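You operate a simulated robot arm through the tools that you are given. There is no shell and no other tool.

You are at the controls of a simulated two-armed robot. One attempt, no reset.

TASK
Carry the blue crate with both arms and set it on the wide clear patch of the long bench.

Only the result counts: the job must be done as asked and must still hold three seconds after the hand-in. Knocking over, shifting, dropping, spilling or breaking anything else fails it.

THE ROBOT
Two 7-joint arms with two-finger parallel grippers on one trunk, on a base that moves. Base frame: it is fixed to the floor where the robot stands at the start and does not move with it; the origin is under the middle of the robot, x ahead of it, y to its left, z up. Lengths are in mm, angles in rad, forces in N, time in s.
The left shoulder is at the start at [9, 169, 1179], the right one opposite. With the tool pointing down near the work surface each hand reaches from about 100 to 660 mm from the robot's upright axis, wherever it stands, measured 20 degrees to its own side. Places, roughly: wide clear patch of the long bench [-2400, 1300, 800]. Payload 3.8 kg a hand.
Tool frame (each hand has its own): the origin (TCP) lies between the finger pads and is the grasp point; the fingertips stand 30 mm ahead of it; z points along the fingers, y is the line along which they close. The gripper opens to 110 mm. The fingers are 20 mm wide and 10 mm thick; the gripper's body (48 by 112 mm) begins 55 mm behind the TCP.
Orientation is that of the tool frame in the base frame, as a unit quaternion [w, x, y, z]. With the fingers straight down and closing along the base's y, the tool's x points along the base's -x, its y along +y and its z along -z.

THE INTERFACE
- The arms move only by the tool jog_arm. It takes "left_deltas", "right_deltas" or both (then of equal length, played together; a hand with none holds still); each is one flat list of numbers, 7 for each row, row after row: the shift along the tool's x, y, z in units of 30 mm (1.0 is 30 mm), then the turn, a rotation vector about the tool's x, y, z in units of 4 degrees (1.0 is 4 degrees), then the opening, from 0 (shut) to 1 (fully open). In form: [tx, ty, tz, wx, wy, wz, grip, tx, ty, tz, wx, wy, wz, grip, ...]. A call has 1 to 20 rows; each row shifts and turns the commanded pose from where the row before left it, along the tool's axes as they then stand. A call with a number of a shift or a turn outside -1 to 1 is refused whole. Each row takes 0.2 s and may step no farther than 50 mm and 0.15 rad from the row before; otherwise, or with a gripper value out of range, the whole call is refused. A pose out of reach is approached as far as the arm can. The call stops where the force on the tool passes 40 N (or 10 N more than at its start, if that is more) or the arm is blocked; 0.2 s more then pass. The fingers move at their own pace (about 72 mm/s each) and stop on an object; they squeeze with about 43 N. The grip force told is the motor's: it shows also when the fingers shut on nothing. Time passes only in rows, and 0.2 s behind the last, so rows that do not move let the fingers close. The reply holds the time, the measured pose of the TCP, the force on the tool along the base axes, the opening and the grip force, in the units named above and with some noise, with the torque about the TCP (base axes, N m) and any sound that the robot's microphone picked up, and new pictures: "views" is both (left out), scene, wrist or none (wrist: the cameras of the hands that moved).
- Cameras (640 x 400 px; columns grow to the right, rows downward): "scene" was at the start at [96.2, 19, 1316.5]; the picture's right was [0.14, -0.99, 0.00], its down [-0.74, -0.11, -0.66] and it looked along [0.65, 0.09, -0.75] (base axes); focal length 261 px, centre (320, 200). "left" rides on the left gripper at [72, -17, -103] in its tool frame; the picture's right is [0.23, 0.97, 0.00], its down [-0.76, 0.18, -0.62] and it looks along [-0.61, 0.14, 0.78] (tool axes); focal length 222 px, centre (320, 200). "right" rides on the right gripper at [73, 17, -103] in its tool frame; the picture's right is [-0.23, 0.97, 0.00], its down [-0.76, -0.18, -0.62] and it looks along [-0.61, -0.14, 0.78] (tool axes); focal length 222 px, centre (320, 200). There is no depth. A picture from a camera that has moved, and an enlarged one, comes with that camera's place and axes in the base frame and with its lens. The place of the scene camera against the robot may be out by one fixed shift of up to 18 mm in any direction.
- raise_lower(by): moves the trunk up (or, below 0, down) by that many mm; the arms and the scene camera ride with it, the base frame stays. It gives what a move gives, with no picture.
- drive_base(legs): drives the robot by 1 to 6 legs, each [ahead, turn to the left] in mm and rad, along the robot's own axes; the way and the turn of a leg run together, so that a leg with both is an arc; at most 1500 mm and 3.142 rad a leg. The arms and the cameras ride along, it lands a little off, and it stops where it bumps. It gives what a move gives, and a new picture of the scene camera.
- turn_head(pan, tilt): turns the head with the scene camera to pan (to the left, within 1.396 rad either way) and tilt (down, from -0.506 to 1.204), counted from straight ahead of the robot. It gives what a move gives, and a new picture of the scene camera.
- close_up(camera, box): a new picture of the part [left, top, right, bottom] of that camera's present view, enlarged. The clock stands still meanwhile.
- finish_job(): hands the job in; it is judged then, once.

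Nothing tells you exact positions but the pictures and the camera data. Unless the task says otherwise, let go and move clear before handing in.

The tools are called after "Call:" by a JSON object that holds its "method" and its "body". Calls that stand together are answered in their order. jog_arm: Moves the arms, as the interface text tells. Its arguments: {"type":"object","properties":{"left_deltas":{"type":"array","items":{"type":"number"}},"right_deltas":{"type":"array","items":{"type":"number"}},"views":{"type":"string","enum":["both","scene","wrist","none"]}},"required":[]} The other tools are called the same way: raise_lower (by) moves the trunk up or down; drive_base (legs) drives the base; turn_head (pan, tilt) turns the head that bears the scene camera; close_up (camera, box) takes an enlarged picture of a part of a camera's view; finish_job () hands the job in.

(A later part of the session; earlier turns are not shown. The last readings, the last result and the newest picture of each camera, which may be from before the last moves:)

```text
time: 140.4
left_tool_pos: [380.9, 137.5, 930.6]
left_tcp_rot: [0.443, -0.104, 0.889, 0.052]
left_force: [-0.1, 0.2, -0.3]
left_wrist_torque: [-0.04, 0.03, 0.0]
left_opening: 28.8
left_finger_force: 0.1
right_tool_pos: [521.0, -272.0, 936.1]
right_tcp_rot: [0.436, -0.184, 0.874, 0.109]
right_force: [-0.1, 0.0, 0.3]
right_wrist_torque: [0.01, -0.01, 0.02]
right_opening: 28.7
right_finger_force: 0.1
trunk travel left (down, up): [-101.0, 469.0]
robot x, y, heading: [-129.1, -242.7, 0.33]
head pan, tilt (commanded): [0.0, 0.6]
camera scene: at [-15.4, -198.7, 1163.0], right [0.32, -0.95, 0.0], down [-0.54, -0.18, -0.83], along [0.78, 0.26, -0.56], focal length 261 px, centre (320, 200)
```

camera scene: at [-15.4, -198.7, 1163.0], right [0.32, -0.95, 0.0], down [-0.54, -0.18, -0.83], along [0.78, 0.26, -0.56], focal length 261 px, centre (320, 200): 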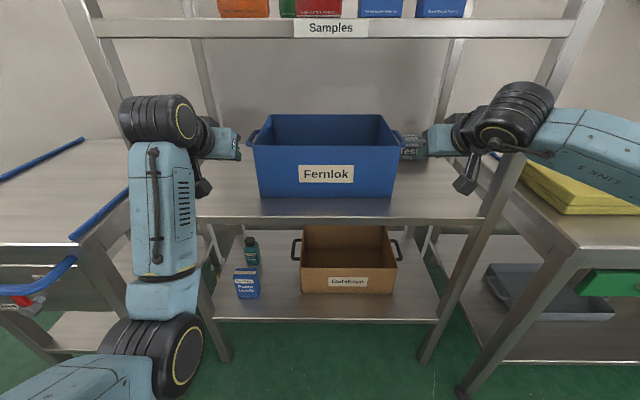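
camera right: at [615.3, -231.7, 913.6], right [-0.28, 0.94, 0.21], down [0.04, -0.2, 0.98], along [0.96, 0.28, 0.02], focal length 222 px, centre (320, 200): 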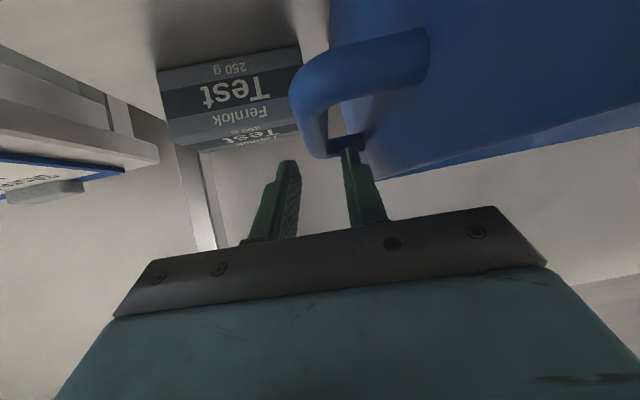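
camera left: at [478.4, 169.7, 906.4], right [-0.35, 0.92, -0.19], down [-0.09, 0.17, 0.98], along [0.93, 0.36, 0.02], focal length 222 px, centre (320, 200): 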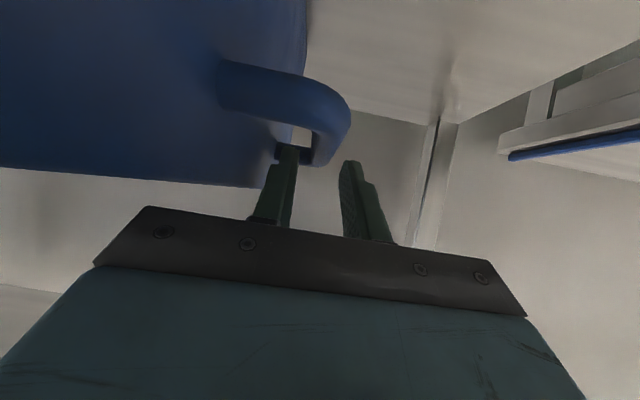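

Everything looks undisturbed. I'll back off another 100 mm and extend both hands ~95 mm further forward relative to the base, which draws the elbows in and keeps the right forearm well clear of the post.

Call:
{"method": "drive_base", "body": {"legs": [[-100, 0]]}}

Call:
{"method": "jog_arm", "body": {"left_deltas": [-0.473, 0.083, 0.63, 0, 0, 0, 0.26, -0.473, 0.083, 0.63, 0, 0, 0, 0.26, -0.473, 0.083, 0.63, 0, 0, 0, 0.26, -0.473, 0.083, 0.63, 0, 0, 0, 0.26], "right_deltas": [-0.473, -0.083, 0.63, 0, 0, 0, 0.26, -0.473, -0.083, 0.63, 0, 0, 0, 0.26, -0.473, -0.083, 0.63, 0, 0, 0, 0.26, -0.473, -0.083, 0.63, 0, 0, 0, 0.26], "views": "both"}}

```text
time: 141.5
left_tool_pos: [286.7, 105.0, 930.2]
left_tcp_rot: [0.443, -0.103, 0.889, 0.051]
left_force: [-0.5, 0.7, 0.7]
left_wrist_torque: [0.03, 0.0, -0.03]
left_opening: 29.0
left_finger_force: 0.0
right_tool_pos: [424.7, -304.8, 935.4]
right_tcp_rot: [0.435, -0.182, 0.875, 0.108]
right_force: [-0.7, -0.7, 0.3]
right_wrist_torque: [0.01, -0.02, -0.01]
right_opening: 28.7
right_finger_force: 0.1
trunk travel left (down, up): [-101.0, 469.0]
robot x, y, heading: [-227.8, -276.0, 0.325]
head pan, tilt (commanded): [0.0, 0.6]
camera scene: at [-112.0, -231.5, 1163.1], right [0.32, -0.95, 0.0], down [-0.53, -0.18, -0.83], along [0.78, 0.26, -0.56], focal length 261 px, centre (320, 200)
```

scene: 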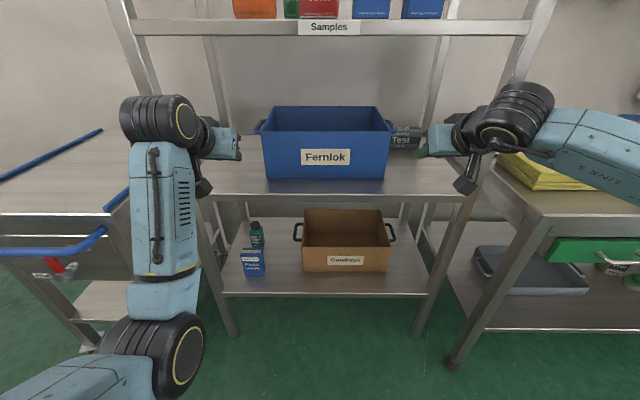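

```text
time: 142.5
left_tool_pos: [378.1, 136.1, 929.2]
left_tcp_rot: [0.443, -0.103, 0.889, 0.05]
left_force: [0.6, -0.2, 0.0]
left_wrist_torque: [0.01, 0.01, -0.02]
left_opening: 28.4
left_finger_force: 0.0
right_tool_pos: [515.9, -272.2, 935.5]
right_tcp_rot: [0.435, -0.184, 0.875, 0.109]
right_force: [0.3, 0.2, 0.2]
right_wrist_torque: [0.03, 0.02, 0.01]
right_opening: 28.6
right_finger_force: 0.2
trunk travel left (down, up): [-101.0, 469.0]
robot x, y, heading: [-226.5, -274.9, 0.325]
head pan, tilt (commanded): [0.0, 0.6]
camera scene: at [-111.3, -231.1, 1163.0], right [0.32, -0.95, 0.0], down [-0.54, -0.18, -0.82], along [0.78, 0.26, -0.57], focal length 261 px, centre (320, 200)
camera right: at [394.9, -308.5, 940.2], right [-0.28, 0.94, 0.21], down [0.05, -0.21, 0.98], along [0.96, 0.28, 0.01], focal length 222 px, centre (320, 200)
camera left: at [258.2, 91.2, 932.6], right [-0.36, 0.92, -0.18], down [-0.08, 0.16, 0.98], along [0.93, 0.36, 0.01], focal length 222 px, centre (320, 200)
```

scene: 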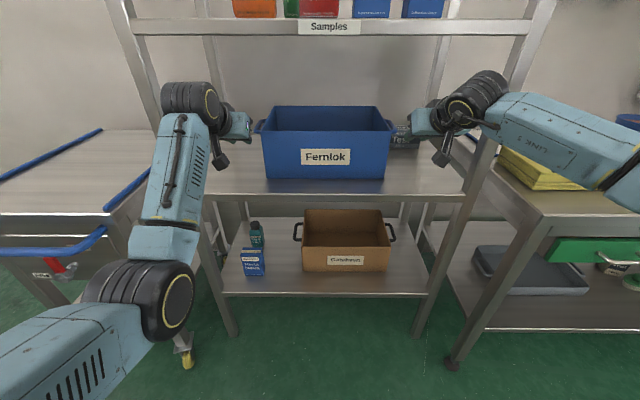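
right: 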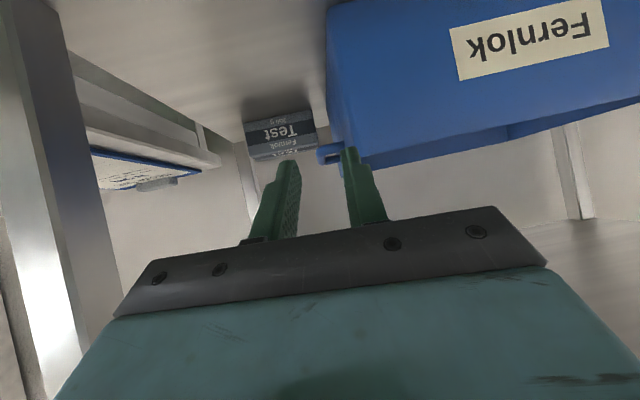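
left: 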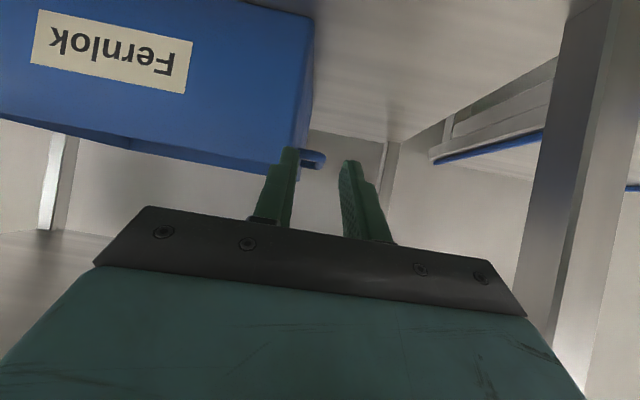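

Call:
{"method": "turn_head", "body": {"pan": -0.6, "tilt": 0.5}}

Call:
{"method": "close_up", "body": {"camera": "right", "box": [260, 110, 388, 190]}}

Call:
{"method": "close_up", "body": {"camera": "left", "box": [250, 110, 378, 190]}}

```text
time: 143.5
left_tool_pos: [377.6, 135.2, 928.1]
left_tcp_rot: [0.444, -0.103, 0.889, 0.051]
left_force: [-0.9, -0.3, 0.0]
left_wrist_torque: [0.02, 0.0, -0.01]
left_opening: 28.5
left_finger_force: 0.0
right_tool_pos: [516.7, -272.5, 935.4]
right_tcp_rot: [0.436, -0.183, 0.874, 0.108]
right_force: [0.0, -0.3, -0.5]
right_wrist_torque: [0.02, 0.03, 0.02]
right_opening: 28.5
right_finger_force: 0.1
trunk travel left (down, up): [-101.0, 469.0]
robot x, y, heading: [-225.0, -278.0, 0.327]
head pan, tilt (commanded): [-0.6, 0.499]
camera scene: at [-107.6, -284.2, 1172.1], right [-0.27, -0.96, 0.0], down [-0.46, 0.13, -0.88], along [0.85, -0.24, -0.48], focal length 261 px, centre (320, 200)
```

scene: 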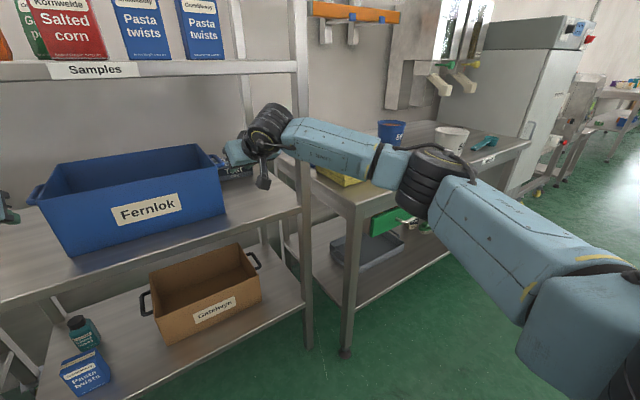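

```text
5.00 times, centred on (324, 150) of right
camera zoom: at [394.3, -308.9, 940.5], right [-0.28, 0.94, 0.21], down [0.05, -0.21, 0.98], along [0.96, 0.28, 0.01], focal length 1111 px, centre (300, 450)
```

zoom: 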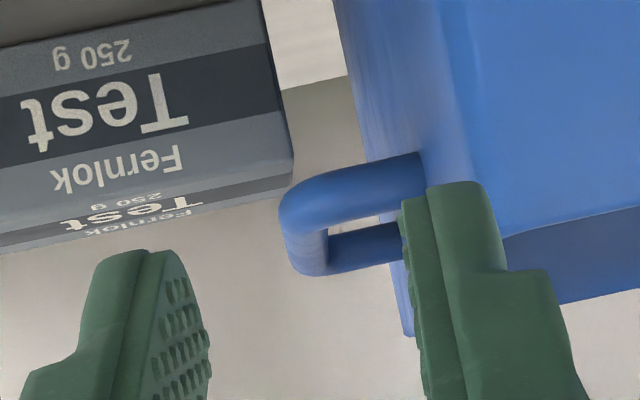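

```text
5.00 times, centred on (314, 150) of left
camera zoom: at [257.6, 91.0, 933.0], right [-0.36, 0.92, -0.18], down [-0.08, 0.16, 0.98], along [0.93, 0.36, 0.02], focal length 1111 px, centre (350, 450)
```

zoom: 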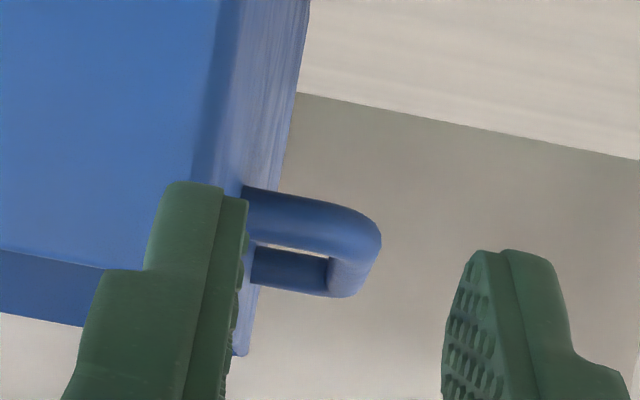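

Right elbow now sits closer in. Measuring again: left hand needs +1.4 mm, right hand +6 mm lateral and 4 mm down. I'll apply this and drive in 150 mm.

Call:
{"method": "jog_arm", "body": {"left_deltas": [0, 0.047, 0, 0, 0, 0, 0.26], "right_deltas": [0.107, 0.2, 0.08, 0, 0, 0, 0.26], "views": "none"}}

Call:
{"method": "drive_base", "body": {"legs": [[150, 0]]}}

Call:
{"method": "close_up", "body": {"camera": "right", "box": [240, 70, 400, 170]}}

Call:
{"method": "close_up", "body": {"camera": "left", "box": [240, 70, 400, 170]}}

```text
time: 143.9
left_tool_pos: [376.2, 137.1, 928.4]
left_tcp_rot: [0.444, -0.104, 0.889, 0.051]
left_force: [0.5, 0.1, -0.6]
left_wrist_torque: [-0.01, 0.04, -0.01]
left_opening: 28.4
left_finger_force: 0.1
right_tool_pos: [513.2, -266.6, 931.6]
right_tcp_rot: [0.436, -0.183, 0.875, 0.109]
right_force: [0.3, -0.2, -0.6]
right_wrist_torque: [0.0, -0.04, 0.0]
right_opening: 28.7
right_finger_force: 0.1
trunk travel left (down, up): [-101.0, 469.0]
robot x, y, heading: [-228.3, -277.0, 0.324]
head pan, tilt (commanded): [-0.6, 0.499]
```

```text
time: 145.3
left_tool_pos: [520.7, 184.7, 929.9]
left_tcp_rot: [0.445, -0.102, 0.888, 0.05]
left_force: [0.4, 0.7, -0.7]
left_wrist_torque: [0.0, 0.01, -0.01]
left_opening: 28.9
left_finger_force: 0.1
right_tool_pos: [658.0, -220.0, 931.2]
right_tcp_rot: [0.434, -0.183, 0.875, 0.108]
right_force: [-0.3, -0.5, -0.5]
right_wrist_torque: [-0.02, -0.01, 0.02]
right_opening: 28.6
right_finger_force: 0.0
trunk travel left (down, up): [-101.0, 469.0]
robot x, y, heading: [-81.7, -229.4, 0.322]
head pan, tilt (commanded): [-0.6, 0.499]
camera scene: at [36.9, -235.7, 1172.0], right [-0.27, -0.96, 0.0], down [-0.46, 0.13, -0.88], along [0.84, -0.24, -0.48], focal length 261 px, centre (320, 200)
```

scene: 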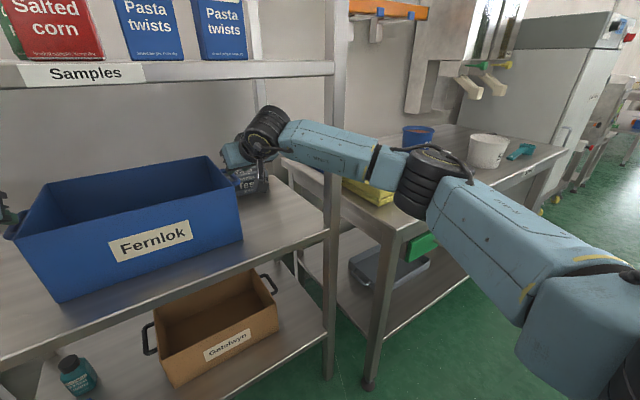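

```text
4.00 times, centred on (320, 120) of right
camera zoom: at [536.2, -255.5, 936.4], right [-0.28, 0.94, 0.21], down [0.05, -0.21, 0.98], along [0.96, 0.28, 0.01], focal length 888 px, centre (320, 520)
```

zoom: 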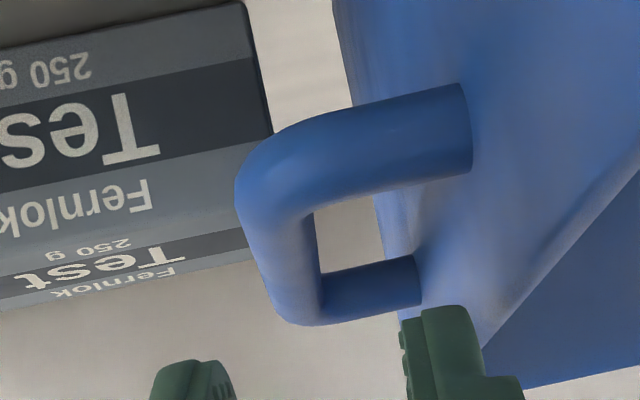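

```text
4.00 times, centred on (320, 120) of left
camera zoom: at [401.7, 140.4, 933.2], right [-0.35, 0.92, -0.18], down [-0.08, 0.16, 0.98], along [0.93, 0.36, 0.02], focal length 888 px, centre (320, 520)
```

zoom: 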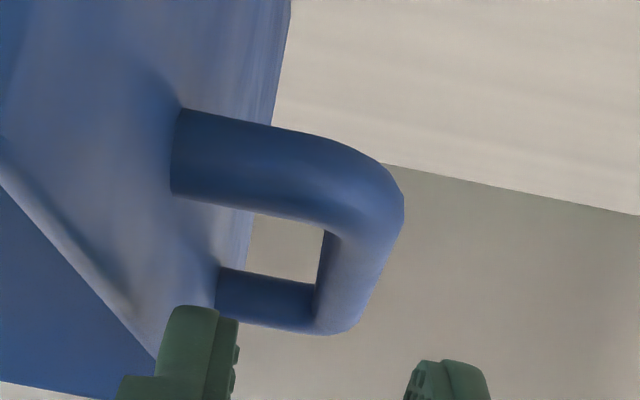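

Both hands need about +3 mm; then 66 mm further forward. Applying.

Call:
{"method": "jog_arm", "body": {"left_deltas": [0, 0.1, 0, 0, 0, 0, 0.26], "right_deltas": [0, 0.083, 0, 0, 0, 0, 0.26], "views": "none"}}

Call:
{"method": "drive_base", "body": {"legs": [[66, 0]]}}

Call:
{"method": "close_up", "body": {"camera": "right", "box": [200, 40, 440, 190]}}

Call:
{"method": "close_up", "body": {"camera": "left", "box": [200, 40, 440, 190]}}

```text
time: 145.7
left_tool_pos: [519.7, 187.4, 930.0]
left_tcp_rot: [0.445, -0.102, 0.888, 0.051]
left_force: [-0.5, 0.3, 0.2]
left_wrist_torque: [-0.01, -0.01, -0.01]
left_opening: 28.6
left_finger_force: 0.1
right_tool_pos: [655.9, -216.3, 932.1]
right_tcp_rot: [0.436, -0.183, 0.875, 0.109]
right_force: [0.2, -0.6, 0.4]
right_wrist_torque: [-0.01, 0.01, 0.01]
right_opening: 28.8
right_finger_force: 0.0
trunk travel left (down, up): [-101.0, 469.0]
robot x, y, heading: [-82.9, -223.7, 0.328]
head pan, tilt (commanded): [-0.6, 0.499]
```

```text
time: 146.7
left_tool_pos: [581.2, 207.8, 929.1]
left_tcp_rot: [0.445, -0.102, 0.888, 0.051]
left_force: [-0.4, 0.6, 0.3]
left_wrist_torque: [0.0, 0.02, 0.01]
left_opening: 28.6
left_finger_force: 0.0
right_tool_pos: [719.3, -195.8, 931.7]
right_tcp_rot: [0.435, -0.183, 0.875, 0.109]
right_force: [0.1, 0.7, 0.2]
right_wrist_torque: [0.01, 0.01, 0.0]
right_opening: 28.7
right_finger_force: 0.1
trunk travel left (down, up): [-101.0, 469.0]
robot x, y, heading: [-22.3, -209.9, 0.328]
head pan, tilt (commanded): [-0.6, 0.499]
camera scene: at [99.0, -214.8, 1172.0], right [-0.27, -0.96, 0.0], down [-0.46, 0.13, -0.88], along [0.84, -0.24, -0.48], focal length 261 px, centre (320, 200)
```

scene: 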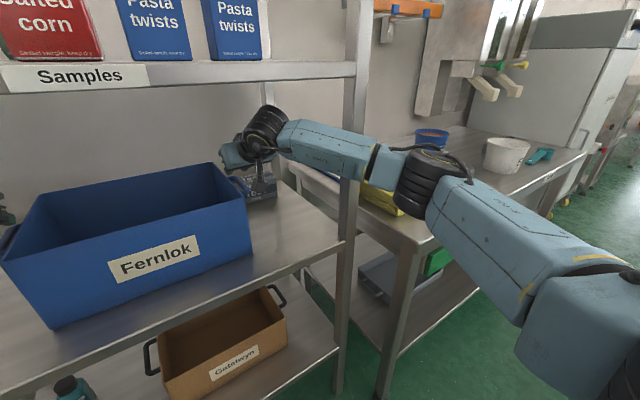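

```text
2.67 times, centred on (320, 115) of right
camera zoom: at [597.3, -231.9, 936.7], right [-0.28, 0.94, 0.21], down [0.05, -0.21, 0.98], along [0.96, 0.28, 0.01], focal length 592 px, centre (320, 427)
```

zoom: 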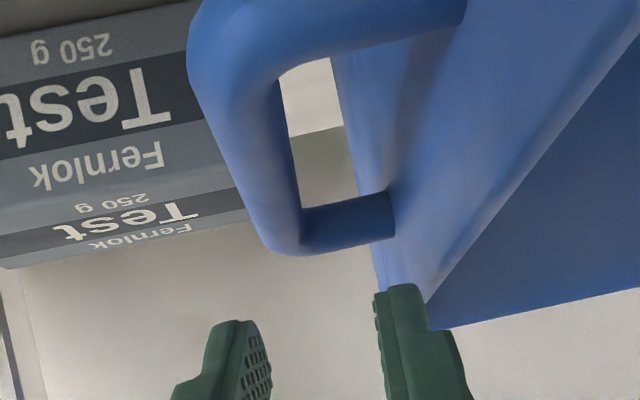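

```text
2.67 times, centred on (320, 115) of left
camera zoom: at [462.9, 164.3, 933.4], right [-0.35, 0.92, -0.18], down [-0.08, 0.16, 0.98], along [0.93, 0.36, 0.01], focal length 592 px, centre (320, 427)
```

zoom: 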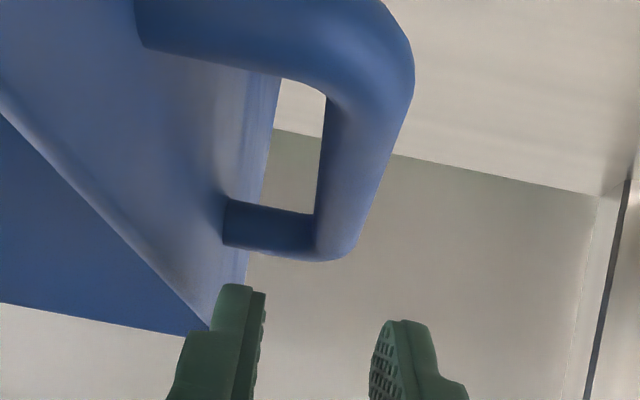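

Lateral alignment is now within 1 mm on both hands, and the right forearm is about 75 mm clear of the post. Lower 24 mm so the fingers enter the loops, then rotate the wrists to ~40° pitch.

Call:
{"method": "raise_lower", "body": {"by": -24}}

Call:
{"method": "jog_arm", "body": {"left_deltas": [0, 0, 0, 0, 0.85, 0, 0.26, 0, 0, 0, 0, 0.85, 0, 0.26, 0, 0, 0, 0, 0.85, 0, 0.26, 0, 0, 0, 0, 0.85, 0, 0.26], "right_deltas": [0, 0, 0, 0, 0.85, 0, 0.26, 0, 0, 0, 0, 0.85, 0, 0.26, 0, 0, 0, 0, 0.85, 0, 0.26, 0, 0, 0, 0, 0.85, 0, 0.26], "views": "both"}}

```text
time: 147.4
left_tool_pos: [582.4, 207.9, 906.4]
left_tcp_rot: [0.444, -0.103, 0.888, 0.052]
left_force: [0.6, -0.1, -1.1]
left_wrist_torque: [0.0, 0.01, 0.04]
left_opening: 28.7
left_finger_force: 0.0
right_tool_pos: [717.8, -195.9, 907.4]
right_tcp_rot: [0.435, -0.183, 0.875, 0.108]
right_force: [0.7, 0.6, -0.1]
right_wrist_torque: [0.0, 0.03, -0.01]
right_opening: 28.7
right_finger_force: 0.0
trunk travel left (down, up): [-77.0, 493.0]
robot x, y, heading: [-20.9, -206.3, 0.325]
head pan, tilt (commanded): [-0.6, 0.499]
```

```text
time: 148.4
left_tool_pos: [583.0, 208.6, 906.0]
left_tcp_rot: [0.336, -0.108, 0.935, 0.038]
left_force: [0.0, 0.1, 0.5]
left_wrist_torque: [0.01, -0.03, -0.01]
left_opening: 28.8
left_finger_force: 0.1
right_tool_pos: [717.9, -195.2, 909.1]
right_tcp_rot: [0.328, -0.194, 0.921, 0.086]
right_force: [1.0, -0.1, -0.2]
right_wrist_torque: [0.02, -0.01, 0.01]
right_opening: 28.3
right_finger_force: 0.1
trunk travel left (down, up): [-77.0, 493.0]
robot x, y, heading: [-18.5, -206.2, 0.322]
head pan, tilt (commanded): [-0.6, 0.499]
camera scene: at [98.3, -215.0, 1148.1], right [-0.27, -0.96, 0.0], down [-0.46, 0.13, -0.88], along [0.84, -0.24, -0.48], focal length 261 px, centre (320, 200)
camera right: at [601.0, -231.0, 942.6], right [-0.24, 0.95, 0.17], down [0.26, -0.11, 0.96], along [0.94, 0.28, -0.22], focal length 222 px, centre (320, 200)
camera left: at [467.1, 165.9, 939.9], right [-0.39, 0.91, -0.14], down [0.15, 0.22, 0.97], along [0.91, 0.36, -0.22], focal length 222 px, centre (320, 200)
```

scene: 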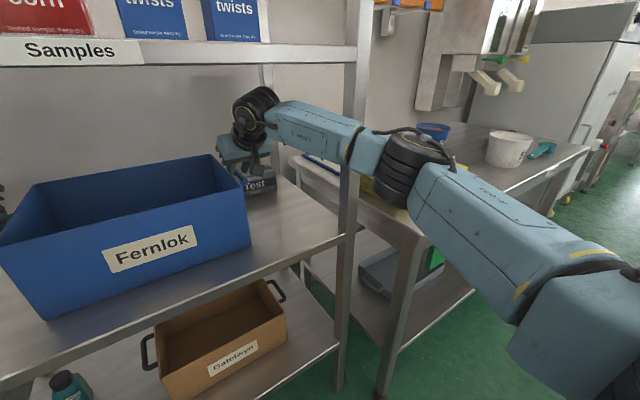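
right: 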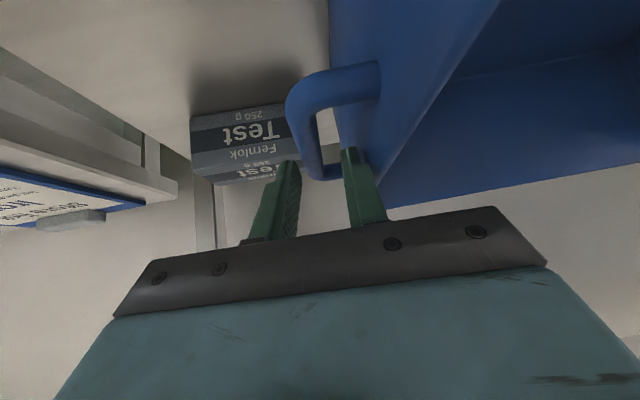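
left: 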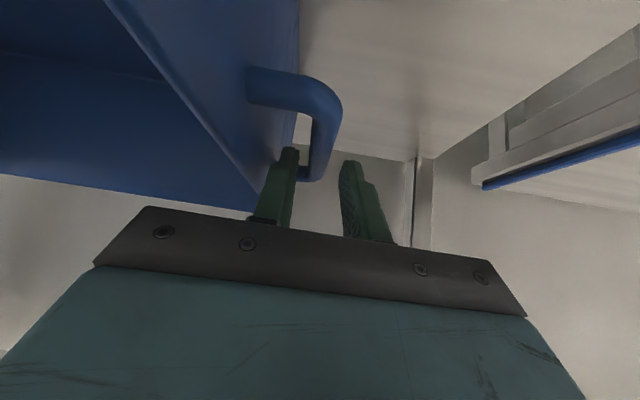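

No reaction this time — the pose is clean. Now lower 16 mm to bring the pads around the bars, then check.

Call:
{"method": "raise_lower", "body": {"by": -16}}

Call:
{"method": "close_up", "body": {"camera": "right", "box": [200, 60, 440, 210]}}

Call:
{"method": "close_up", "body": {"camera": "left", "box": [200, 60, 440, 210]}}

```text
time: 149.0
left_tool_pos: [582.3, 208.6, 891.0]
left_tcp_rot: [0.335, -0.109, 0.935, 0.039]
left_force: [-0.2, 0.4, 0.1]
left_wrist_torque: [-0.02, 0.01, -0.01]
left_opening: 28.8
left_finger_force: 0.0
right_tool_pos: [718.4, -197.0, 892.1]
right_tcp_rot: [0.329, -0.194, 0.92, 0.087]
right_force: [-0.2, -0.5, 0.5]
right_wrist_torque: [-0.03, 0.0, -0.01]
right_opening: 28.4
right_finger_force: 0.1
trunk travel left (down, up): [-61.0, 509.0]
robot x, y, heading: [-18.3, -206.2, 0.322]
head pan, tilt (commanded): [-0.6, 0.499]
```

```text
2.67 times, centred on (320, 135) of right
camera zoom: at [600.9, -231.0, 926.9], right [-0.24, 0.95, 0.17], down [0.26, -0.11, 0.96], along [0.94, 0.28, -0.22], focal length 592 px, centre (320, 373)
```

zoom: 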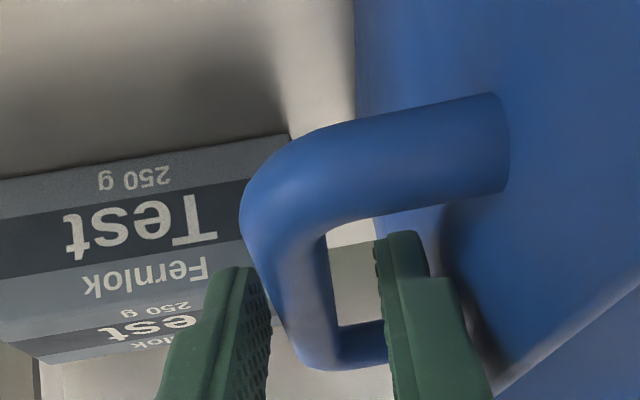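

```text
2.67 times, centred on (320, 135) of left
camera zoom: at [466.9, 165.9, 923.7], right [-0.39, 0.91, -0.14], down [0.15, 0.22, 0.97], along [0.91, 0.36, -0.22], focal length 592 px, centre (320, 373)
```

zoom: 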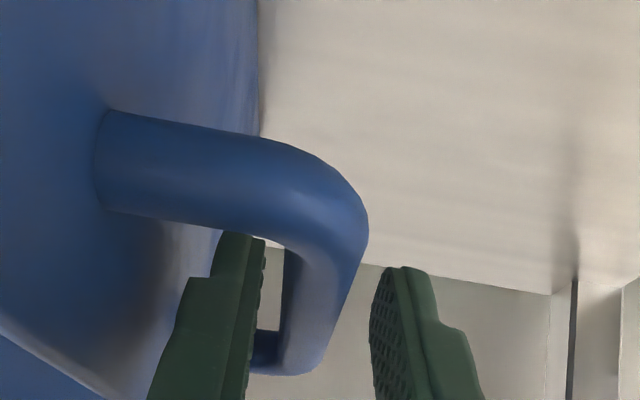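

Both bars are straddled with no contact forces. I'll shift the right hand 3 mm outward to centre it, then close both grippers together.

Call:
{"method": "jog_arm", "body": {"left_deltas": [0, 0, 0, 0, 0, 0, 0.26, 0, 0, 0, 0, 0, 0, 0.2, 0, 0, 0, 0, 0, 0, 0.12, 0, 0, 0, 0, 0, 0, 0, 0, 0, 0, 0, 0, 0, 0, 0, 0, 0, 0, 0, 0, 0], "right_deltas": [0, -0.1, 0, 0, 0, 0, 0.26, 0, 0, 0, 0, 0, 0, 0.2, 0, 0, 0, 0, 0, 0, 0.12, 0, 0, 0, 0, 0, 0, 0, 0, 0, 0, 0, 0, 0, 0, 0, 0, 0, 0, 0, 0, 0], "views": "wrist"}}

```text
time: 150.4
left_tool_pos: [583.3, 206.5, 891.0]
left_tcp_rot: [0.335, -0.106, 0.935, 0.036]
left_force: [6.6, -19.6, 0.9]
left_wrist_torque: [-0.25, 0.0, 1.0]
left_opening: 15.6
left_finger_force: 43.2
right_tool_pos: [719.6, -196.0, 892.1]
right_tcp_rot: [0.328, -0.195, 0.92, 0.087]
right_force: [-5.7, 16.3, 0.3]
right_wrist_torque: [0.15, 0.19, -1.12]
right_opening: 16.0
right_finger_force: 43.2
trunk travel left (down, up): [-61.0, 509.0]
robot x, y, heading: [-16.1, -206.0, 0.325]
head pan, tilt (commanded): [-0.6, 0.499]
camera right: at [601.2, -232.9, 926.1], right [-0.24, 0.95, 0.18], down [0.26, -0.11, 0.96], along [0.93, 0.28, -0.22], focal length 222 px, centre (320, 200)
camera left: at [467.6, 164.2, 923.8], right [-0.39, 0.91, -0.15], down [0.15, 0.22, 0.96], along [0.91, 0.35, -0.22], focal length 222 px, centre (320, 200)
```

right: 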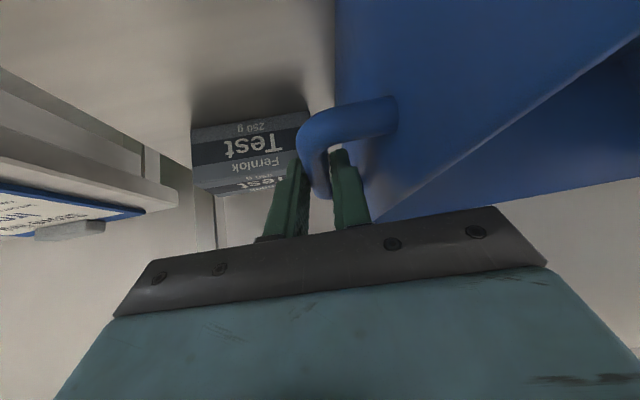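
left: 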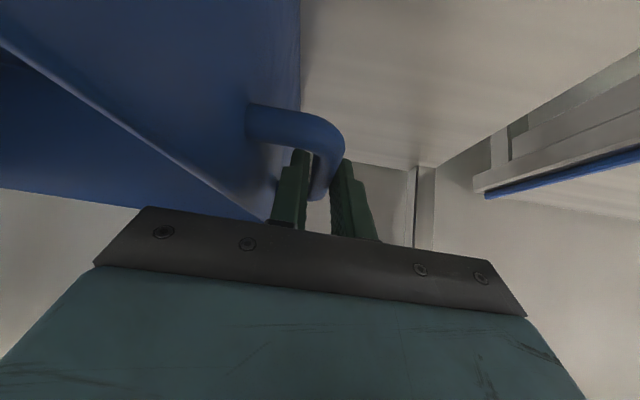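

Both grippers hold the bars (15.6/16 mm, 43 N). There's a ~20 N outward tension between the hands; I'll ease each hand inward slightly.

Call:
{"method": "jog_arm", "body": {"left_deltas": [0, -0.06, 0, 0, 0, 0, 0, 0, 0, 0, 0, 0, 0, 0], "right_deltas": [0, 0.06, 0, 0, 0, 0, 0, 0, 0, 0, 0, 0, 0, 0], "views": "none"}}

```text
time: 151.0
left_tool_pos: [582.3, 207.4, 890.6]
left_tcp_rot: [0.336, -0.108, 0.935, 0.039]
left_force: [7.0, -13.2, 3.9]
left_wrist_torque: [-0.37, 0.54, 1.06]
left_opening: 15.1
left_finger_force: 43.2
right_tool_pos: [718.2, -196.7, 891.0]
right_tcp_rot: [0.328, -0.194, 0.92, 0.087]
right_force: [-5.3, 15.8, 0.8]
right_wrist_torque: [0.06, 0.43, -1.01]
right_opening: 15.8
right_finger_force: 42.7
trunk travel left (down, up): [-61.0, 509.0]
robot x, y, heading: [-20.3, -206.5, 0.326]
head pan, tilt (commanded): [-0.6, 0.499]
```

Now a small test lift of 12 mm with the trunk.

Call:
{"method": "raise_lower", "body": {"by": 12}}

Call:
{"method": "turn_head", "body": {"pan": 0.0, "tilt": 0.65}}

Call:
{"method": "close_up", "body": {"camera": "right", "box": [200, 60, 440, 210]}}

Call:
{"method": "close_up", "body": {"camera": "left", "box": [200, 60, 440, 210]}}

```text
time: 151.6
left_tool_pos: [583.0, 206.2, 900.4]
left_tcp_rot: [0.335, -0.107, 0.935, 0.039]
left_force: [4.3, -13.9, -3.9]
left_wrist_torque: [0.08, -0.56, 1.12]
left_opening: 15.6
left_finger_force: 43.1
right_tool_pos: [719.1, -197.1, 903.0]
right_tcp_rot: [0.329, -0.194, 0.92, 0.086]
right_force: [-4.5, 13.9, -2.7]
right_wrist_torque: [0.0, 0.65, -1.0]
right_opening: 15.4
right_finger_force: 42.9
trunk travel left (down, up): [-73.0, 497.0]
robot x, y, heading: [-22.2, -209.3, 0.333]
head pan, tilt (commanded): [-0.6, 0.499]
```

```text
time: 152.6
left_tool_pos: [582.6, 205.9, 901.8]
left_tcp_rot: [0.335, -0.109, 0.935, 0.038]
left_force: [4.0, -11.4, -3.2]
left_wrist_torque: [-0.1, 0.01, 1.08]
left_opening: 15.4
left_finger_force: 43.1
right_tool_pos: [720.3, -198.1, 903.6]
right_tcp_rot: [0.329, -0.194, 0.92, 0.087]
right_force: [-3.8, 12.8, -2.7]
right_wrist_torque: [0.13, 0.02, -1.13]
right_opening: 15.7
right_finger_force: 43.0
trunk travel left (down, up): [-73.0, 497.0]
robot x, y, heading: [-21.6, -202.1, 0.322]
head pan, tilt (commanded): [0.0, 0.649]
camera scene: at [93.6, -162.4, 1130.7], right [0.32, -0.95, 0.0], down [-0.57, -0.19, -0.8], along [0.75, 0.25, -0.6], focal length 261 px, centre (320, 200)
```

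scene: 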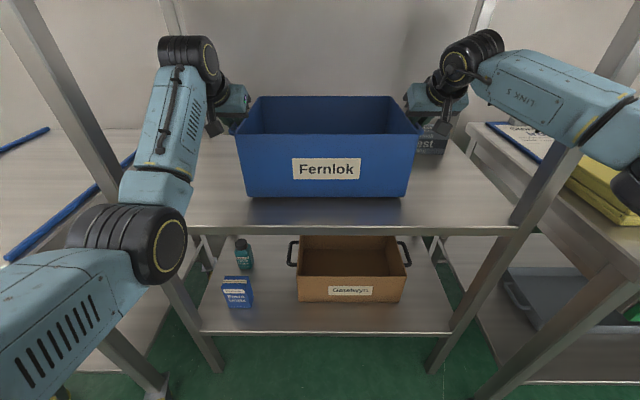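

```text
2.67 times, centred on (320, 135) of right
camera zoom: at [602.0, -232.4, 937.8], right [-0.24, 0.95, 0.17], down [0.26, -0.11, 0.96], along [0.94, 0.28, -0.22], focal length 592 px, centre (320, 373)
```

zoom: 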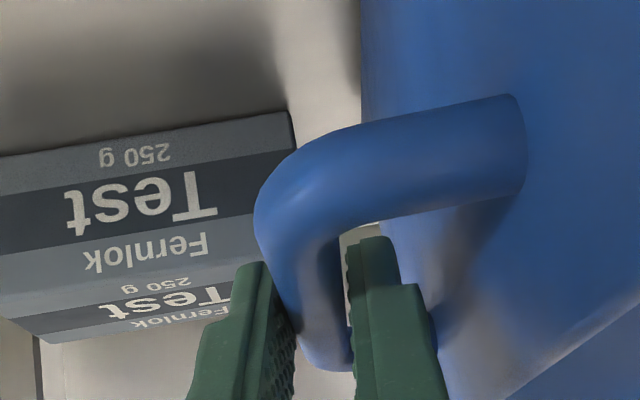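

```text
2.67 times, centred on (320, 135) of left
camera zoom: at [467.7, 163.4, 935.0], right [-0.39, 0.91, -0.15], down [0.15, 0.22, 0.96], along [0.91, 0.36, -0.22], focal length 592 px, centre (320, 373)
```

zoom: 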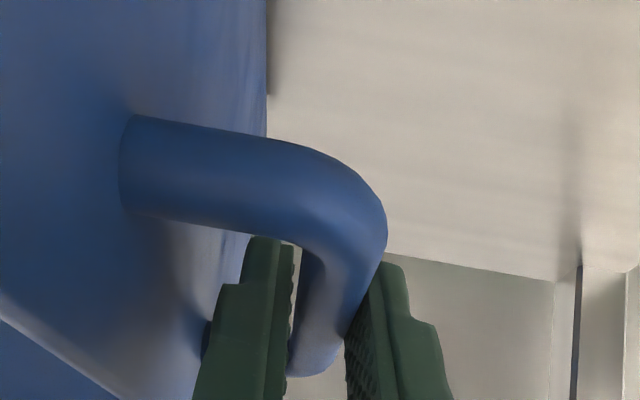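

The crate is light (~6 N total) and lifted evenly. I'll raise 10 mm more and back straight out of the rack.

Call:
{"method": "raise_lower", "body": {"by": 10}}

Call:
{"method": "drive_base", "body": {"legs": [[-150, 0]]}}

```text
time: 153.2
left_tool_pos: [583.4, 206.4, 910.8]
left_tcp_rot: [0.335, -0.108, 0.935, 0.038]
left_force: [4.1, -11.4, -3.5]
left_wrist_torque: [-0.16, 0.12, 1.07]
left_opening: 15.4
left_finger_force: 42.7
right_tool_pos: [720.0, -196.4, 913.0]
right_tcp_rot: [0.328, -0.195, 0.92, 0.087]
right_force: [-4.0, 11.5, -4.2]
right_wrist_torque: [0.13, -0.13, -1.19]
right_opening: 15.7
right_finger_force: 43.1
trunk travel left (down, up): [-83.0, 487.0]
robot x, y, heading: [-21.1, -207.8, 0.321]
head pan, tilt (commanded): [0.0, 0.649]
```

```text
time: 154.6
left_tool_pos: [440.1, 158.5, 912.1]
left_tcp_rot: [0.336, -0.107, 0.935, 0.037]
left_force: [3.3, -10.6, -2.9]
left_wrist_torque: [-0.06, -0.02, 1.08]
left_opening: 15.3
left_finger_force: 43.2
right_tool_pos: [574.5, -247.2, 913.6]
right_tcp_rot: [0.329, -0.193, 0.92, 0.086]
right_force: [-3.9, 10.3, -2.1]
right_wrist_torque: [0.08, 0.09, -1.15]
right_opening: 15.7
right_finger_force: 43.1
trunk travel left (down, up): [-83.0, 487.0]
robot x, y, heading: [-160.4, -257.2, 0.321]
head pan, tilt (commanded): [0.0, 0.649]
camera scene: at [-50.4, -210.9, 1140.8], right [0.32, -0.95, 0.0], down [-0.57, -0.19, -0.8], along [0.76, 0.25, -0.6], focal length 261 px, centre (320, 200)
```

scene: 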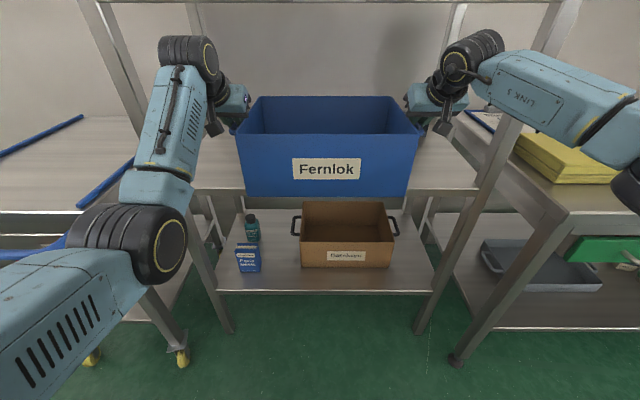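

The crate rides out cleanly. Continue backing out 500 mm.

Call:
{"method": "drive_base", "body": {"legs": [[-500, 0]]}}

Call:
{"method": "turn_head", "body": {"pan": 1.396, "tilt": 0.3}}

```text
time: 157.6
left_tool_pos: [-38.4, 0.6, 910.9]
left_tcp_rot: [0.335, -0.112, 0.935, 0.039]
left_force: [0.9, -3.1, -2.7]
left_wrist_torque: [0.01, -0.07, 1.17]
left_opening: 15.4
left_finger_force: 43.1
right_tool_pos: [100.2, -402.3, 913.6]
right_tcp_rot: [0.328, -0.198, 0.92, 0.088]
right_force: [-1.4, 3.4, -2.7]
right_wrist_torque: [0.01, 0.14, -1.19]
right_opening: 15.9
right_finger_force: 42.8
trunk travel left (down, up): [-83.0, 487.0]
robot x, y, heading: [-640.3, -414.5, 0.333]
head pan, tilt (commanded): [0.0, 0.649]
camera scene: at [-525.8, -371.3, 1140.7], right [0.33, -0.95, 0.0], down [-0.57, -0.2, -0.8], along [0.75, 0.26, -0.6], focal length 261 px, centre (320, 200)
```

scene: 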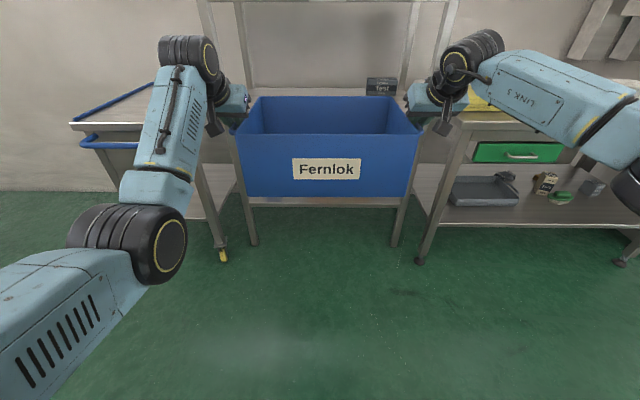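

```text
time: 159.1
left_tool_pos: [-39.1, 1.7, 910.4]
left_tcp_rot: [0.336, -0.112, 0.934, 0.04]
left_force: [0.9, -2.7, -3.1]
left_wrist_torque: [0.04, -0.12, 1.19]
left_opening: 15.2
left_finger_force: 43.1
right_tool_pos: [100.5, -402.4, 912.1]
right_tcp_rot: [0.328, -0.197, 0.92, 0.087]
right_force: [-0.4, 2.7, -2.7]
right_wrist_torque: [-0.04, 0.11, -1.2]
right_opening: 15.6
right_finger_force: 42.4
trunk travel left (down, up): [-83.0, 487.0]
robot x, y, heading: [-639.7, -415.5, 0.333]
head pan, tilt (commanded): [1.396, 0.3]
camera scene: at [-622.2, -307.3, 1172.5], right [0.99, 0.16, 0.0], down [0.05, -0.29, -0.96], along [-0.15, 0.94, -0.3], focal length 261 px, centre (320, 200)
```

scene: 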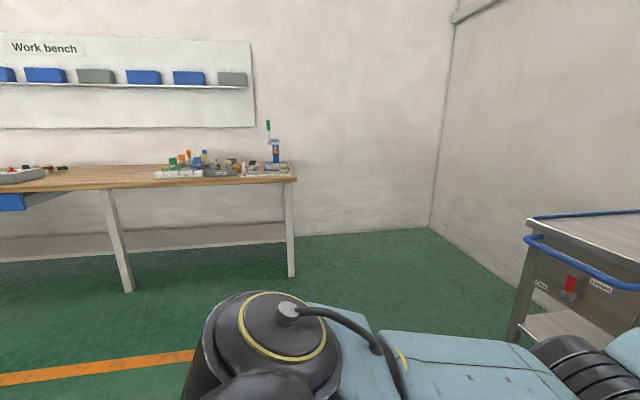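

The crate is out and secure. I'll raise it 130 mm (bench top is at ~800 mm), then turn left toward the bench and look before driving on.

Call:
{"method": "raise_lower", "body": {"by": 130}}

Call:
{"method": "drive_base", "body": {"legs": [[0, 1.25]]}}

Call:
{"method": "turn_head", "body": {"pan": 0.9, "tilt": 0.35}}

```text
time: 160.7
left_tool_pos: [-38.5, 1.2, 1041.9]
left_tcp_rot: [0.335, -0.111, 0.935, 0.039]
left_force: [0.6, -2.3, -3.1]
left_wrist_torque: [0.0, -0.03, 1.17]
left_opening: 15.5
left_finger_force: 43.3
right_tool_pos: [100.7, -402.2, 1042.0]
right_tcp_rot: [0.328, -0.197, 0.92, 0.087]
right_force: [-0.1, 3.2, -3.0]
right_wrist_torque: [0.0, 0.08, -1.23]
right_opening: 15.6
right_finger_force: 42.6
trunk travel left (down, up): [-213.0, 357.0]
robot x, y, heading: [-637.0, -414.5, 0.333]
head pan, tilt (commanded): [1.396, 0.3]
```

```text
time: 164.2
left_tool_pos: [-862.0, 279.9, 1041.4]
left_tcp_rot: [0.246, -0.646, 0.685, 0.231]
left_force: [2.6, -0.2, -3.3]
left_wrist_torque: [0.08, -0.04, 1.15]
left_opening: 15.2
left_finger_force: 43.0
right_tool_pos: [-435.4, 295.7, 1043.3]
right_tcp_rot: [-0.211, 0.706, -0.621, -0.265]
right_force: [-1.9, -0.2, -2.6]
right_wrist_torque: [-0.09, -0.03, -1.23]
right_opening: 15.9
right_finger_force: 43.3
trunk travel left (down, up): [-213.0, 357.0]
robot x, y, heading: [-639.0, -413.9, 1.61]
head pan, tilt (commanded): [1.396, 0.3]
camera scene: at [-721.5, -372.0, 1302.5], right [0.14, 0.99, 0.0], down [0.29, -0.04, -0.96], along [-0.95, 0.13, -0.3], focal length 261 px, centre (320, 200)
```

scene: 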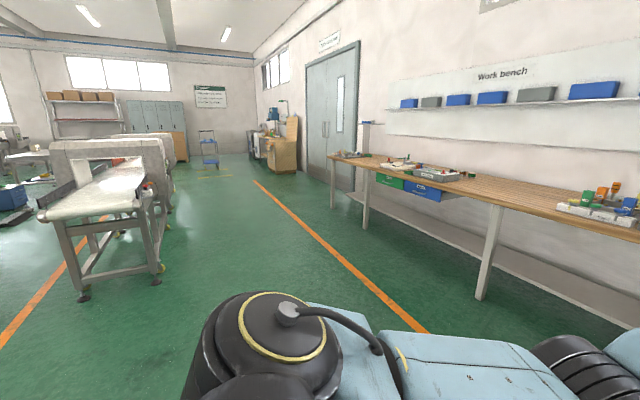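

```text
time: 165.2
left_tool_pos: [-862.5, 279.9, 1041.4]
left_tcp_rot: [0.246, -0.646, 0.685, 0.231]
left_force: [3.4, -0.4, -4.1]
left_wrist_torque: [0.02, -0.02, 1.21]
left_opening: 15.6
left_finger_force: 42.8
right_tool_pos: [-436.4, 296.0, 1042.2]
right_tcp_rot: [-0.21, 0.706, -0.622, -0.265]
right_force: [-2.7, 0.1, -3.4]
right_wrist_torque: [-0.09, 0.01, -1.23]
right_opening: 15.7
right_finger_force: 42.6
trunk travel left (down, up): [-213.0, 357.0]
robot x, y, heading: [-640.9, -414.5, 1.605]
head pan, tilt (commanded): [0.901, 0.351]
camera scene: at [-703.8, -329.8, 1297.8], right [0.59, 0.81, 0.0], down [0.28, -0.2, -0.94], along [-0.76, 0.56, -0.34], focal length 261 px, centre (320, 200)
```

scene: 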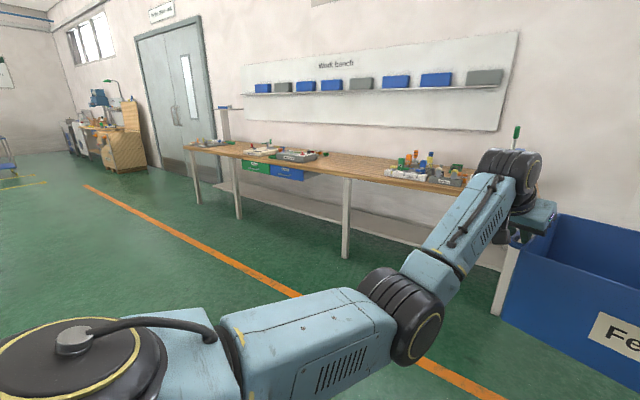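

Clear floor ahead toward the bench. I'll turn another 1.21 rad, drive ~1310 mm to a point in front of the clear patch (still short of the bench), then turn to face it.

Call:
{"method": "drive_base", "body": {"legs": [[0, 1.205]]}}

Call:
{"method": "turn_head", "body": {"pan": 0.0, "tilt": 0.25}}

```text
time: 168.6
left_tool_pos: [-1368.8, -385.9, 1042.3]
left_tcp_rot: [-0.069, 0.922, -0.193, -0.329]
left_force: [1.0, 3.5, -2.8]
left_wrist_torque: [0.04, 0.01, 1.17]
left_opening: 15.4
left_finger_force: 43.3
right_tool_pos: [-1235.3, 20.7, 1042.1]
right_tcp_rot: [-0.022, 0.935, -0.107, -0.338]
right_force: [-0.7, -2.0, -4.5]
right_wrist_torque: [-0.06, -0.05, -1.25]
right_opening: 15.7
right_finger_force: 42.9
trunk travel left (down, up): [-213.0, 357.0]
robot x, y, heading: [-642.3, -414.0, 2.822]
head pan, tilt (commanded): [0.901, 0.351]
camera scene: at [-726.4, -451.2, 1297.7], right [-0.55, 0.84, 0.0], down [0.29, 0.19, -0.94], along [-0.78, -0.52, -0.34], focal length 261 px, centre (320, 200)
```

scene: 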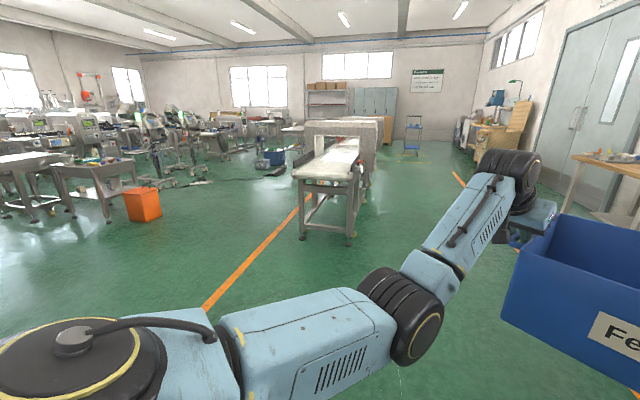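

```text
time: 169.8
left_tool_pos: [-1369.0, -383.8, 1041.5]
left_tcp_rot: [-0.069, 0.922, -0.192, -0.33]
left_force: [-0.3, 2.7, -1.8]
left_wrist_torque: [0.04, 0.03, 1.15]
left_opening: 15.5
left_finger_force: 42.6
right_tool_pos: [-1235.6, 21.4, 1043.0]
right_tcp_rot: [-0.022, 0.935, -0.107, -0.338]
right_force: [-0.7, -2.6, -2.7]
right_wrist_torque: [-0.01, -0.09, -1.21]
right_opening: 15.7
right_finger_force: 43.0
trunk travel left (down, up): [-213.0, 357.0]
robot x, y, heading: [-636.9, -417.0, 2.823]
head pan, tilt (commanded): [0.0, 0.25]
camera scene: at [-737.3, -370.6, 1307.2], right [0.31, 0.95, 0.0], down [0.24, -0.08, -0.97], along [-0.92, 0.3, -0.25], focal length 261 px, centre (320, 200)
```

scene: 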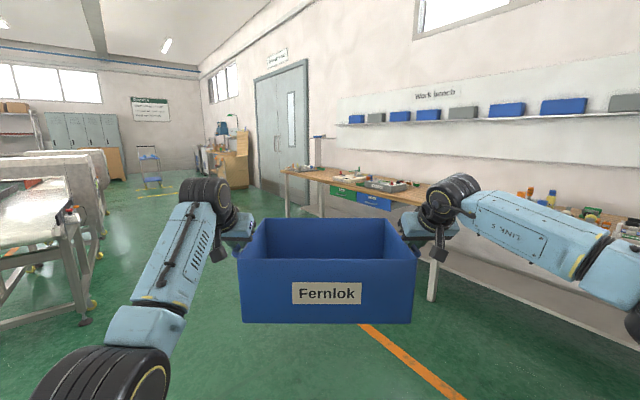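

Heading is right and the way is open (machine on the left is well clear). Drive 1310 mm.

Call:
{"method": "drive_base", "body": {"legs": [[700, 0]]}}

Call:
{"method": "drive_base", "body": {"legs": [[600, 0]]}}

```text
time: 173.5
left_tool_pos: [-2017.9, -178.8, 1040.6]
left_tcp_rot: [-0.069, 0.922, -0.19, -0.329]
left_force: [1.2, 2.4, -3.5]
left_wrist_torque: [0.05, 0.05, 1.17]
left_opening: 15.6
left_finger_force: 42.6
right_tool_pos: [-1888.1, 226.9, 1042.0]
right_tcp_rot: [-0.02, 0.935, -0.104, -0.338]
right_force: [-0.9, -1.6, -3.1]
right_wrist_torque: [-0.03, -0.11, -1.22]
right_opening: 15.6
right_finger_force: 43.4
trunk travel left (down, up): [-213.0, 357.0]
robot x, y, heading: [-1289.3, -207.2, 2.831]
head pan, tilt (commanded): [0.0, 0.25]
camera scene: at [-1386.5, -160.3, 1307.1], right [0.31, 0.95, 0.0], down [0.24, -0.08, -0.97], along [-0.92, 0.3, -0.25], focal length 261 px, centre (320, 200)
```

scene: 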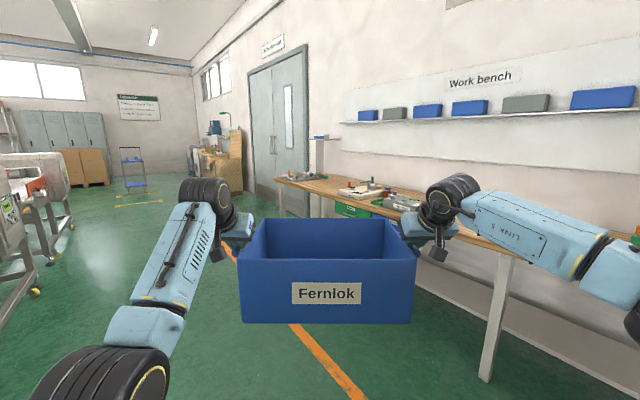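

```text
time: 176.9
left_tool_pos: [-2576.2, 4.8, 1042.9]
left_tcp_rot: [-0.069, 0.922, -0.191, -0.33]
left_force: [0.6, 1.8, -3.1]
left_wrist_torque: [-0.01, 0.02, 1.18]
left_opening: 15.4
left_finger_force: 43.0
right_tool_pos: [-2444.2, 411.8, 1041.8]
right_tcp_rot: [-0.022, 0.935, -0.106, -0.338]
right_force: [-0.5, -2.0, -2.6]
right_wrist_torque: [-0.04, -0.08, -1.22]
right_opening: 15.7
right_finger_force: 43.5
trunk travel left (down, up): [-213.0, 357.0]
robot x, y, heading: [-1848.8, -25.6, 2.824]
head pan, tilt (commanded): [0.0, 0.25]
camera scene: at [-1944.3, 21.0, 1307.1], right [0.31, 0.95, 0.0], down [0.24, -0.08, -0.97], along [-0.92, 0.3, -0.25], focal length 261 px, centre (320, 200)
```

scene: 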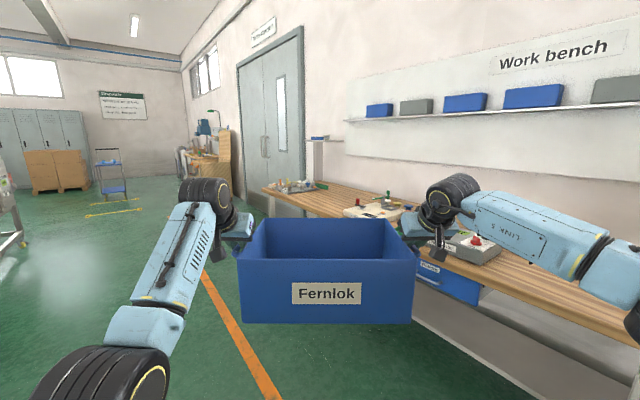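

Now I'll look right at the bench to locate the clear patch before turning to face it.

Call:
{"method": "turn_head", "body": {"pan": -0.95, "tilt": 0.4}}

Call:
{"method": "turn_head", "body": {"pan": -0.5, "tilt": 0.35}}

```text
time: 178.1
left_tool_pos: [-2575.0, 4.8, 1041.5]
left_tcp_rot: [-0.07, 0.922, -0.192, -0.329]
left_force: [0.3, 2.4, -2.4]
left_wrist_torque: [0.09, 0.03, 1.2]
left_opening: 15.1
left_finger_force: 43.2
right_tool_pos: [-2444.4, 410.0, 1042.7]
right_tcp_rot: [-0.022, 0.935, -0.107, -0.339]
right_force: [-1.7, -2.3, -2.6]
right_wrist_torque: [-0.07, -0.03, -1.21]
right_opening: 15.4
right_finger_force: 43.2
trunk travel left (down, up): [-213.0, 357.0]
robot x, y, heading: [-1843.6, -26.4, 2.823]
head pan, tilt (commanded): [-0.949, 0.4]
camera scene: at [-1883.0, 80.1, 1293.2], right [0.95, 0.3, 0.0], down [0.12, -0.37, -0.92], along [-0.28, 0.88, -0.39], focal length 261 px, centre (320, 200)
```

scene: 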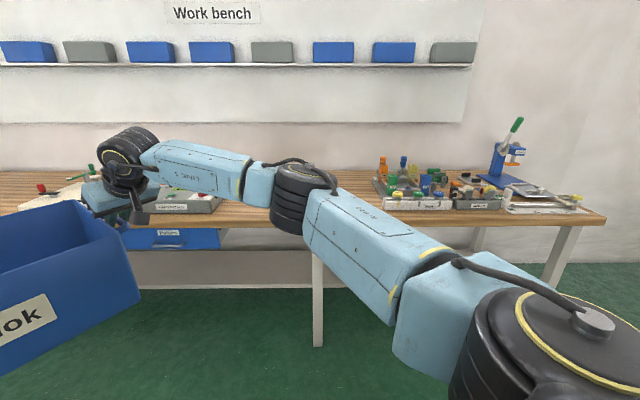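

```text
time: 179.0
left_tool_pos: [-2575.8, 6.1, 1041.7]
left_tcp_rot: [-0.069, 0.922, -0.191, -0.329]
left_force: [0.6, 2.9, -2.7]
left_wrist_torque: [0.05, 0.07, 1.15]
left_opening: 15.4
left_finger_force: 42.8
right_tool_pos: [-2443.7, 410.3, 1041.8]
right_tcp_rot: [-0.022, 0.935, -0.106, -0.338]
right_force: [-1.5, -2.7, -2.9]
right_wrist_torque: [-0.05, -0.14, -1.21]
right_opening: 15.6
right_finger_force: 43.5
trunk travel left (down, up): [-213.0, 357.0]
robot x, y, heading: [-1842.7, -22.1, 2.83]
head pan, tilt (commanded): [-0.499, 0.351]
camera scene: at [-1918.9, 59.6, 1297.7], right [0.73, 0.69, 0.0], down [0.24, -0.25, -0.94], along [-0.64, 0.68, -0.34], focal length 261 px, centre (320, 200)
```

scene: 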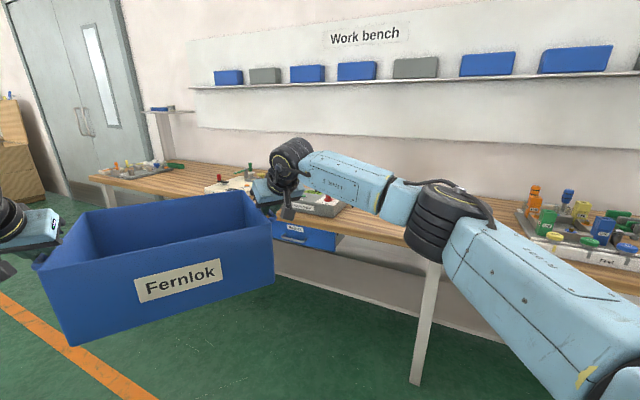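

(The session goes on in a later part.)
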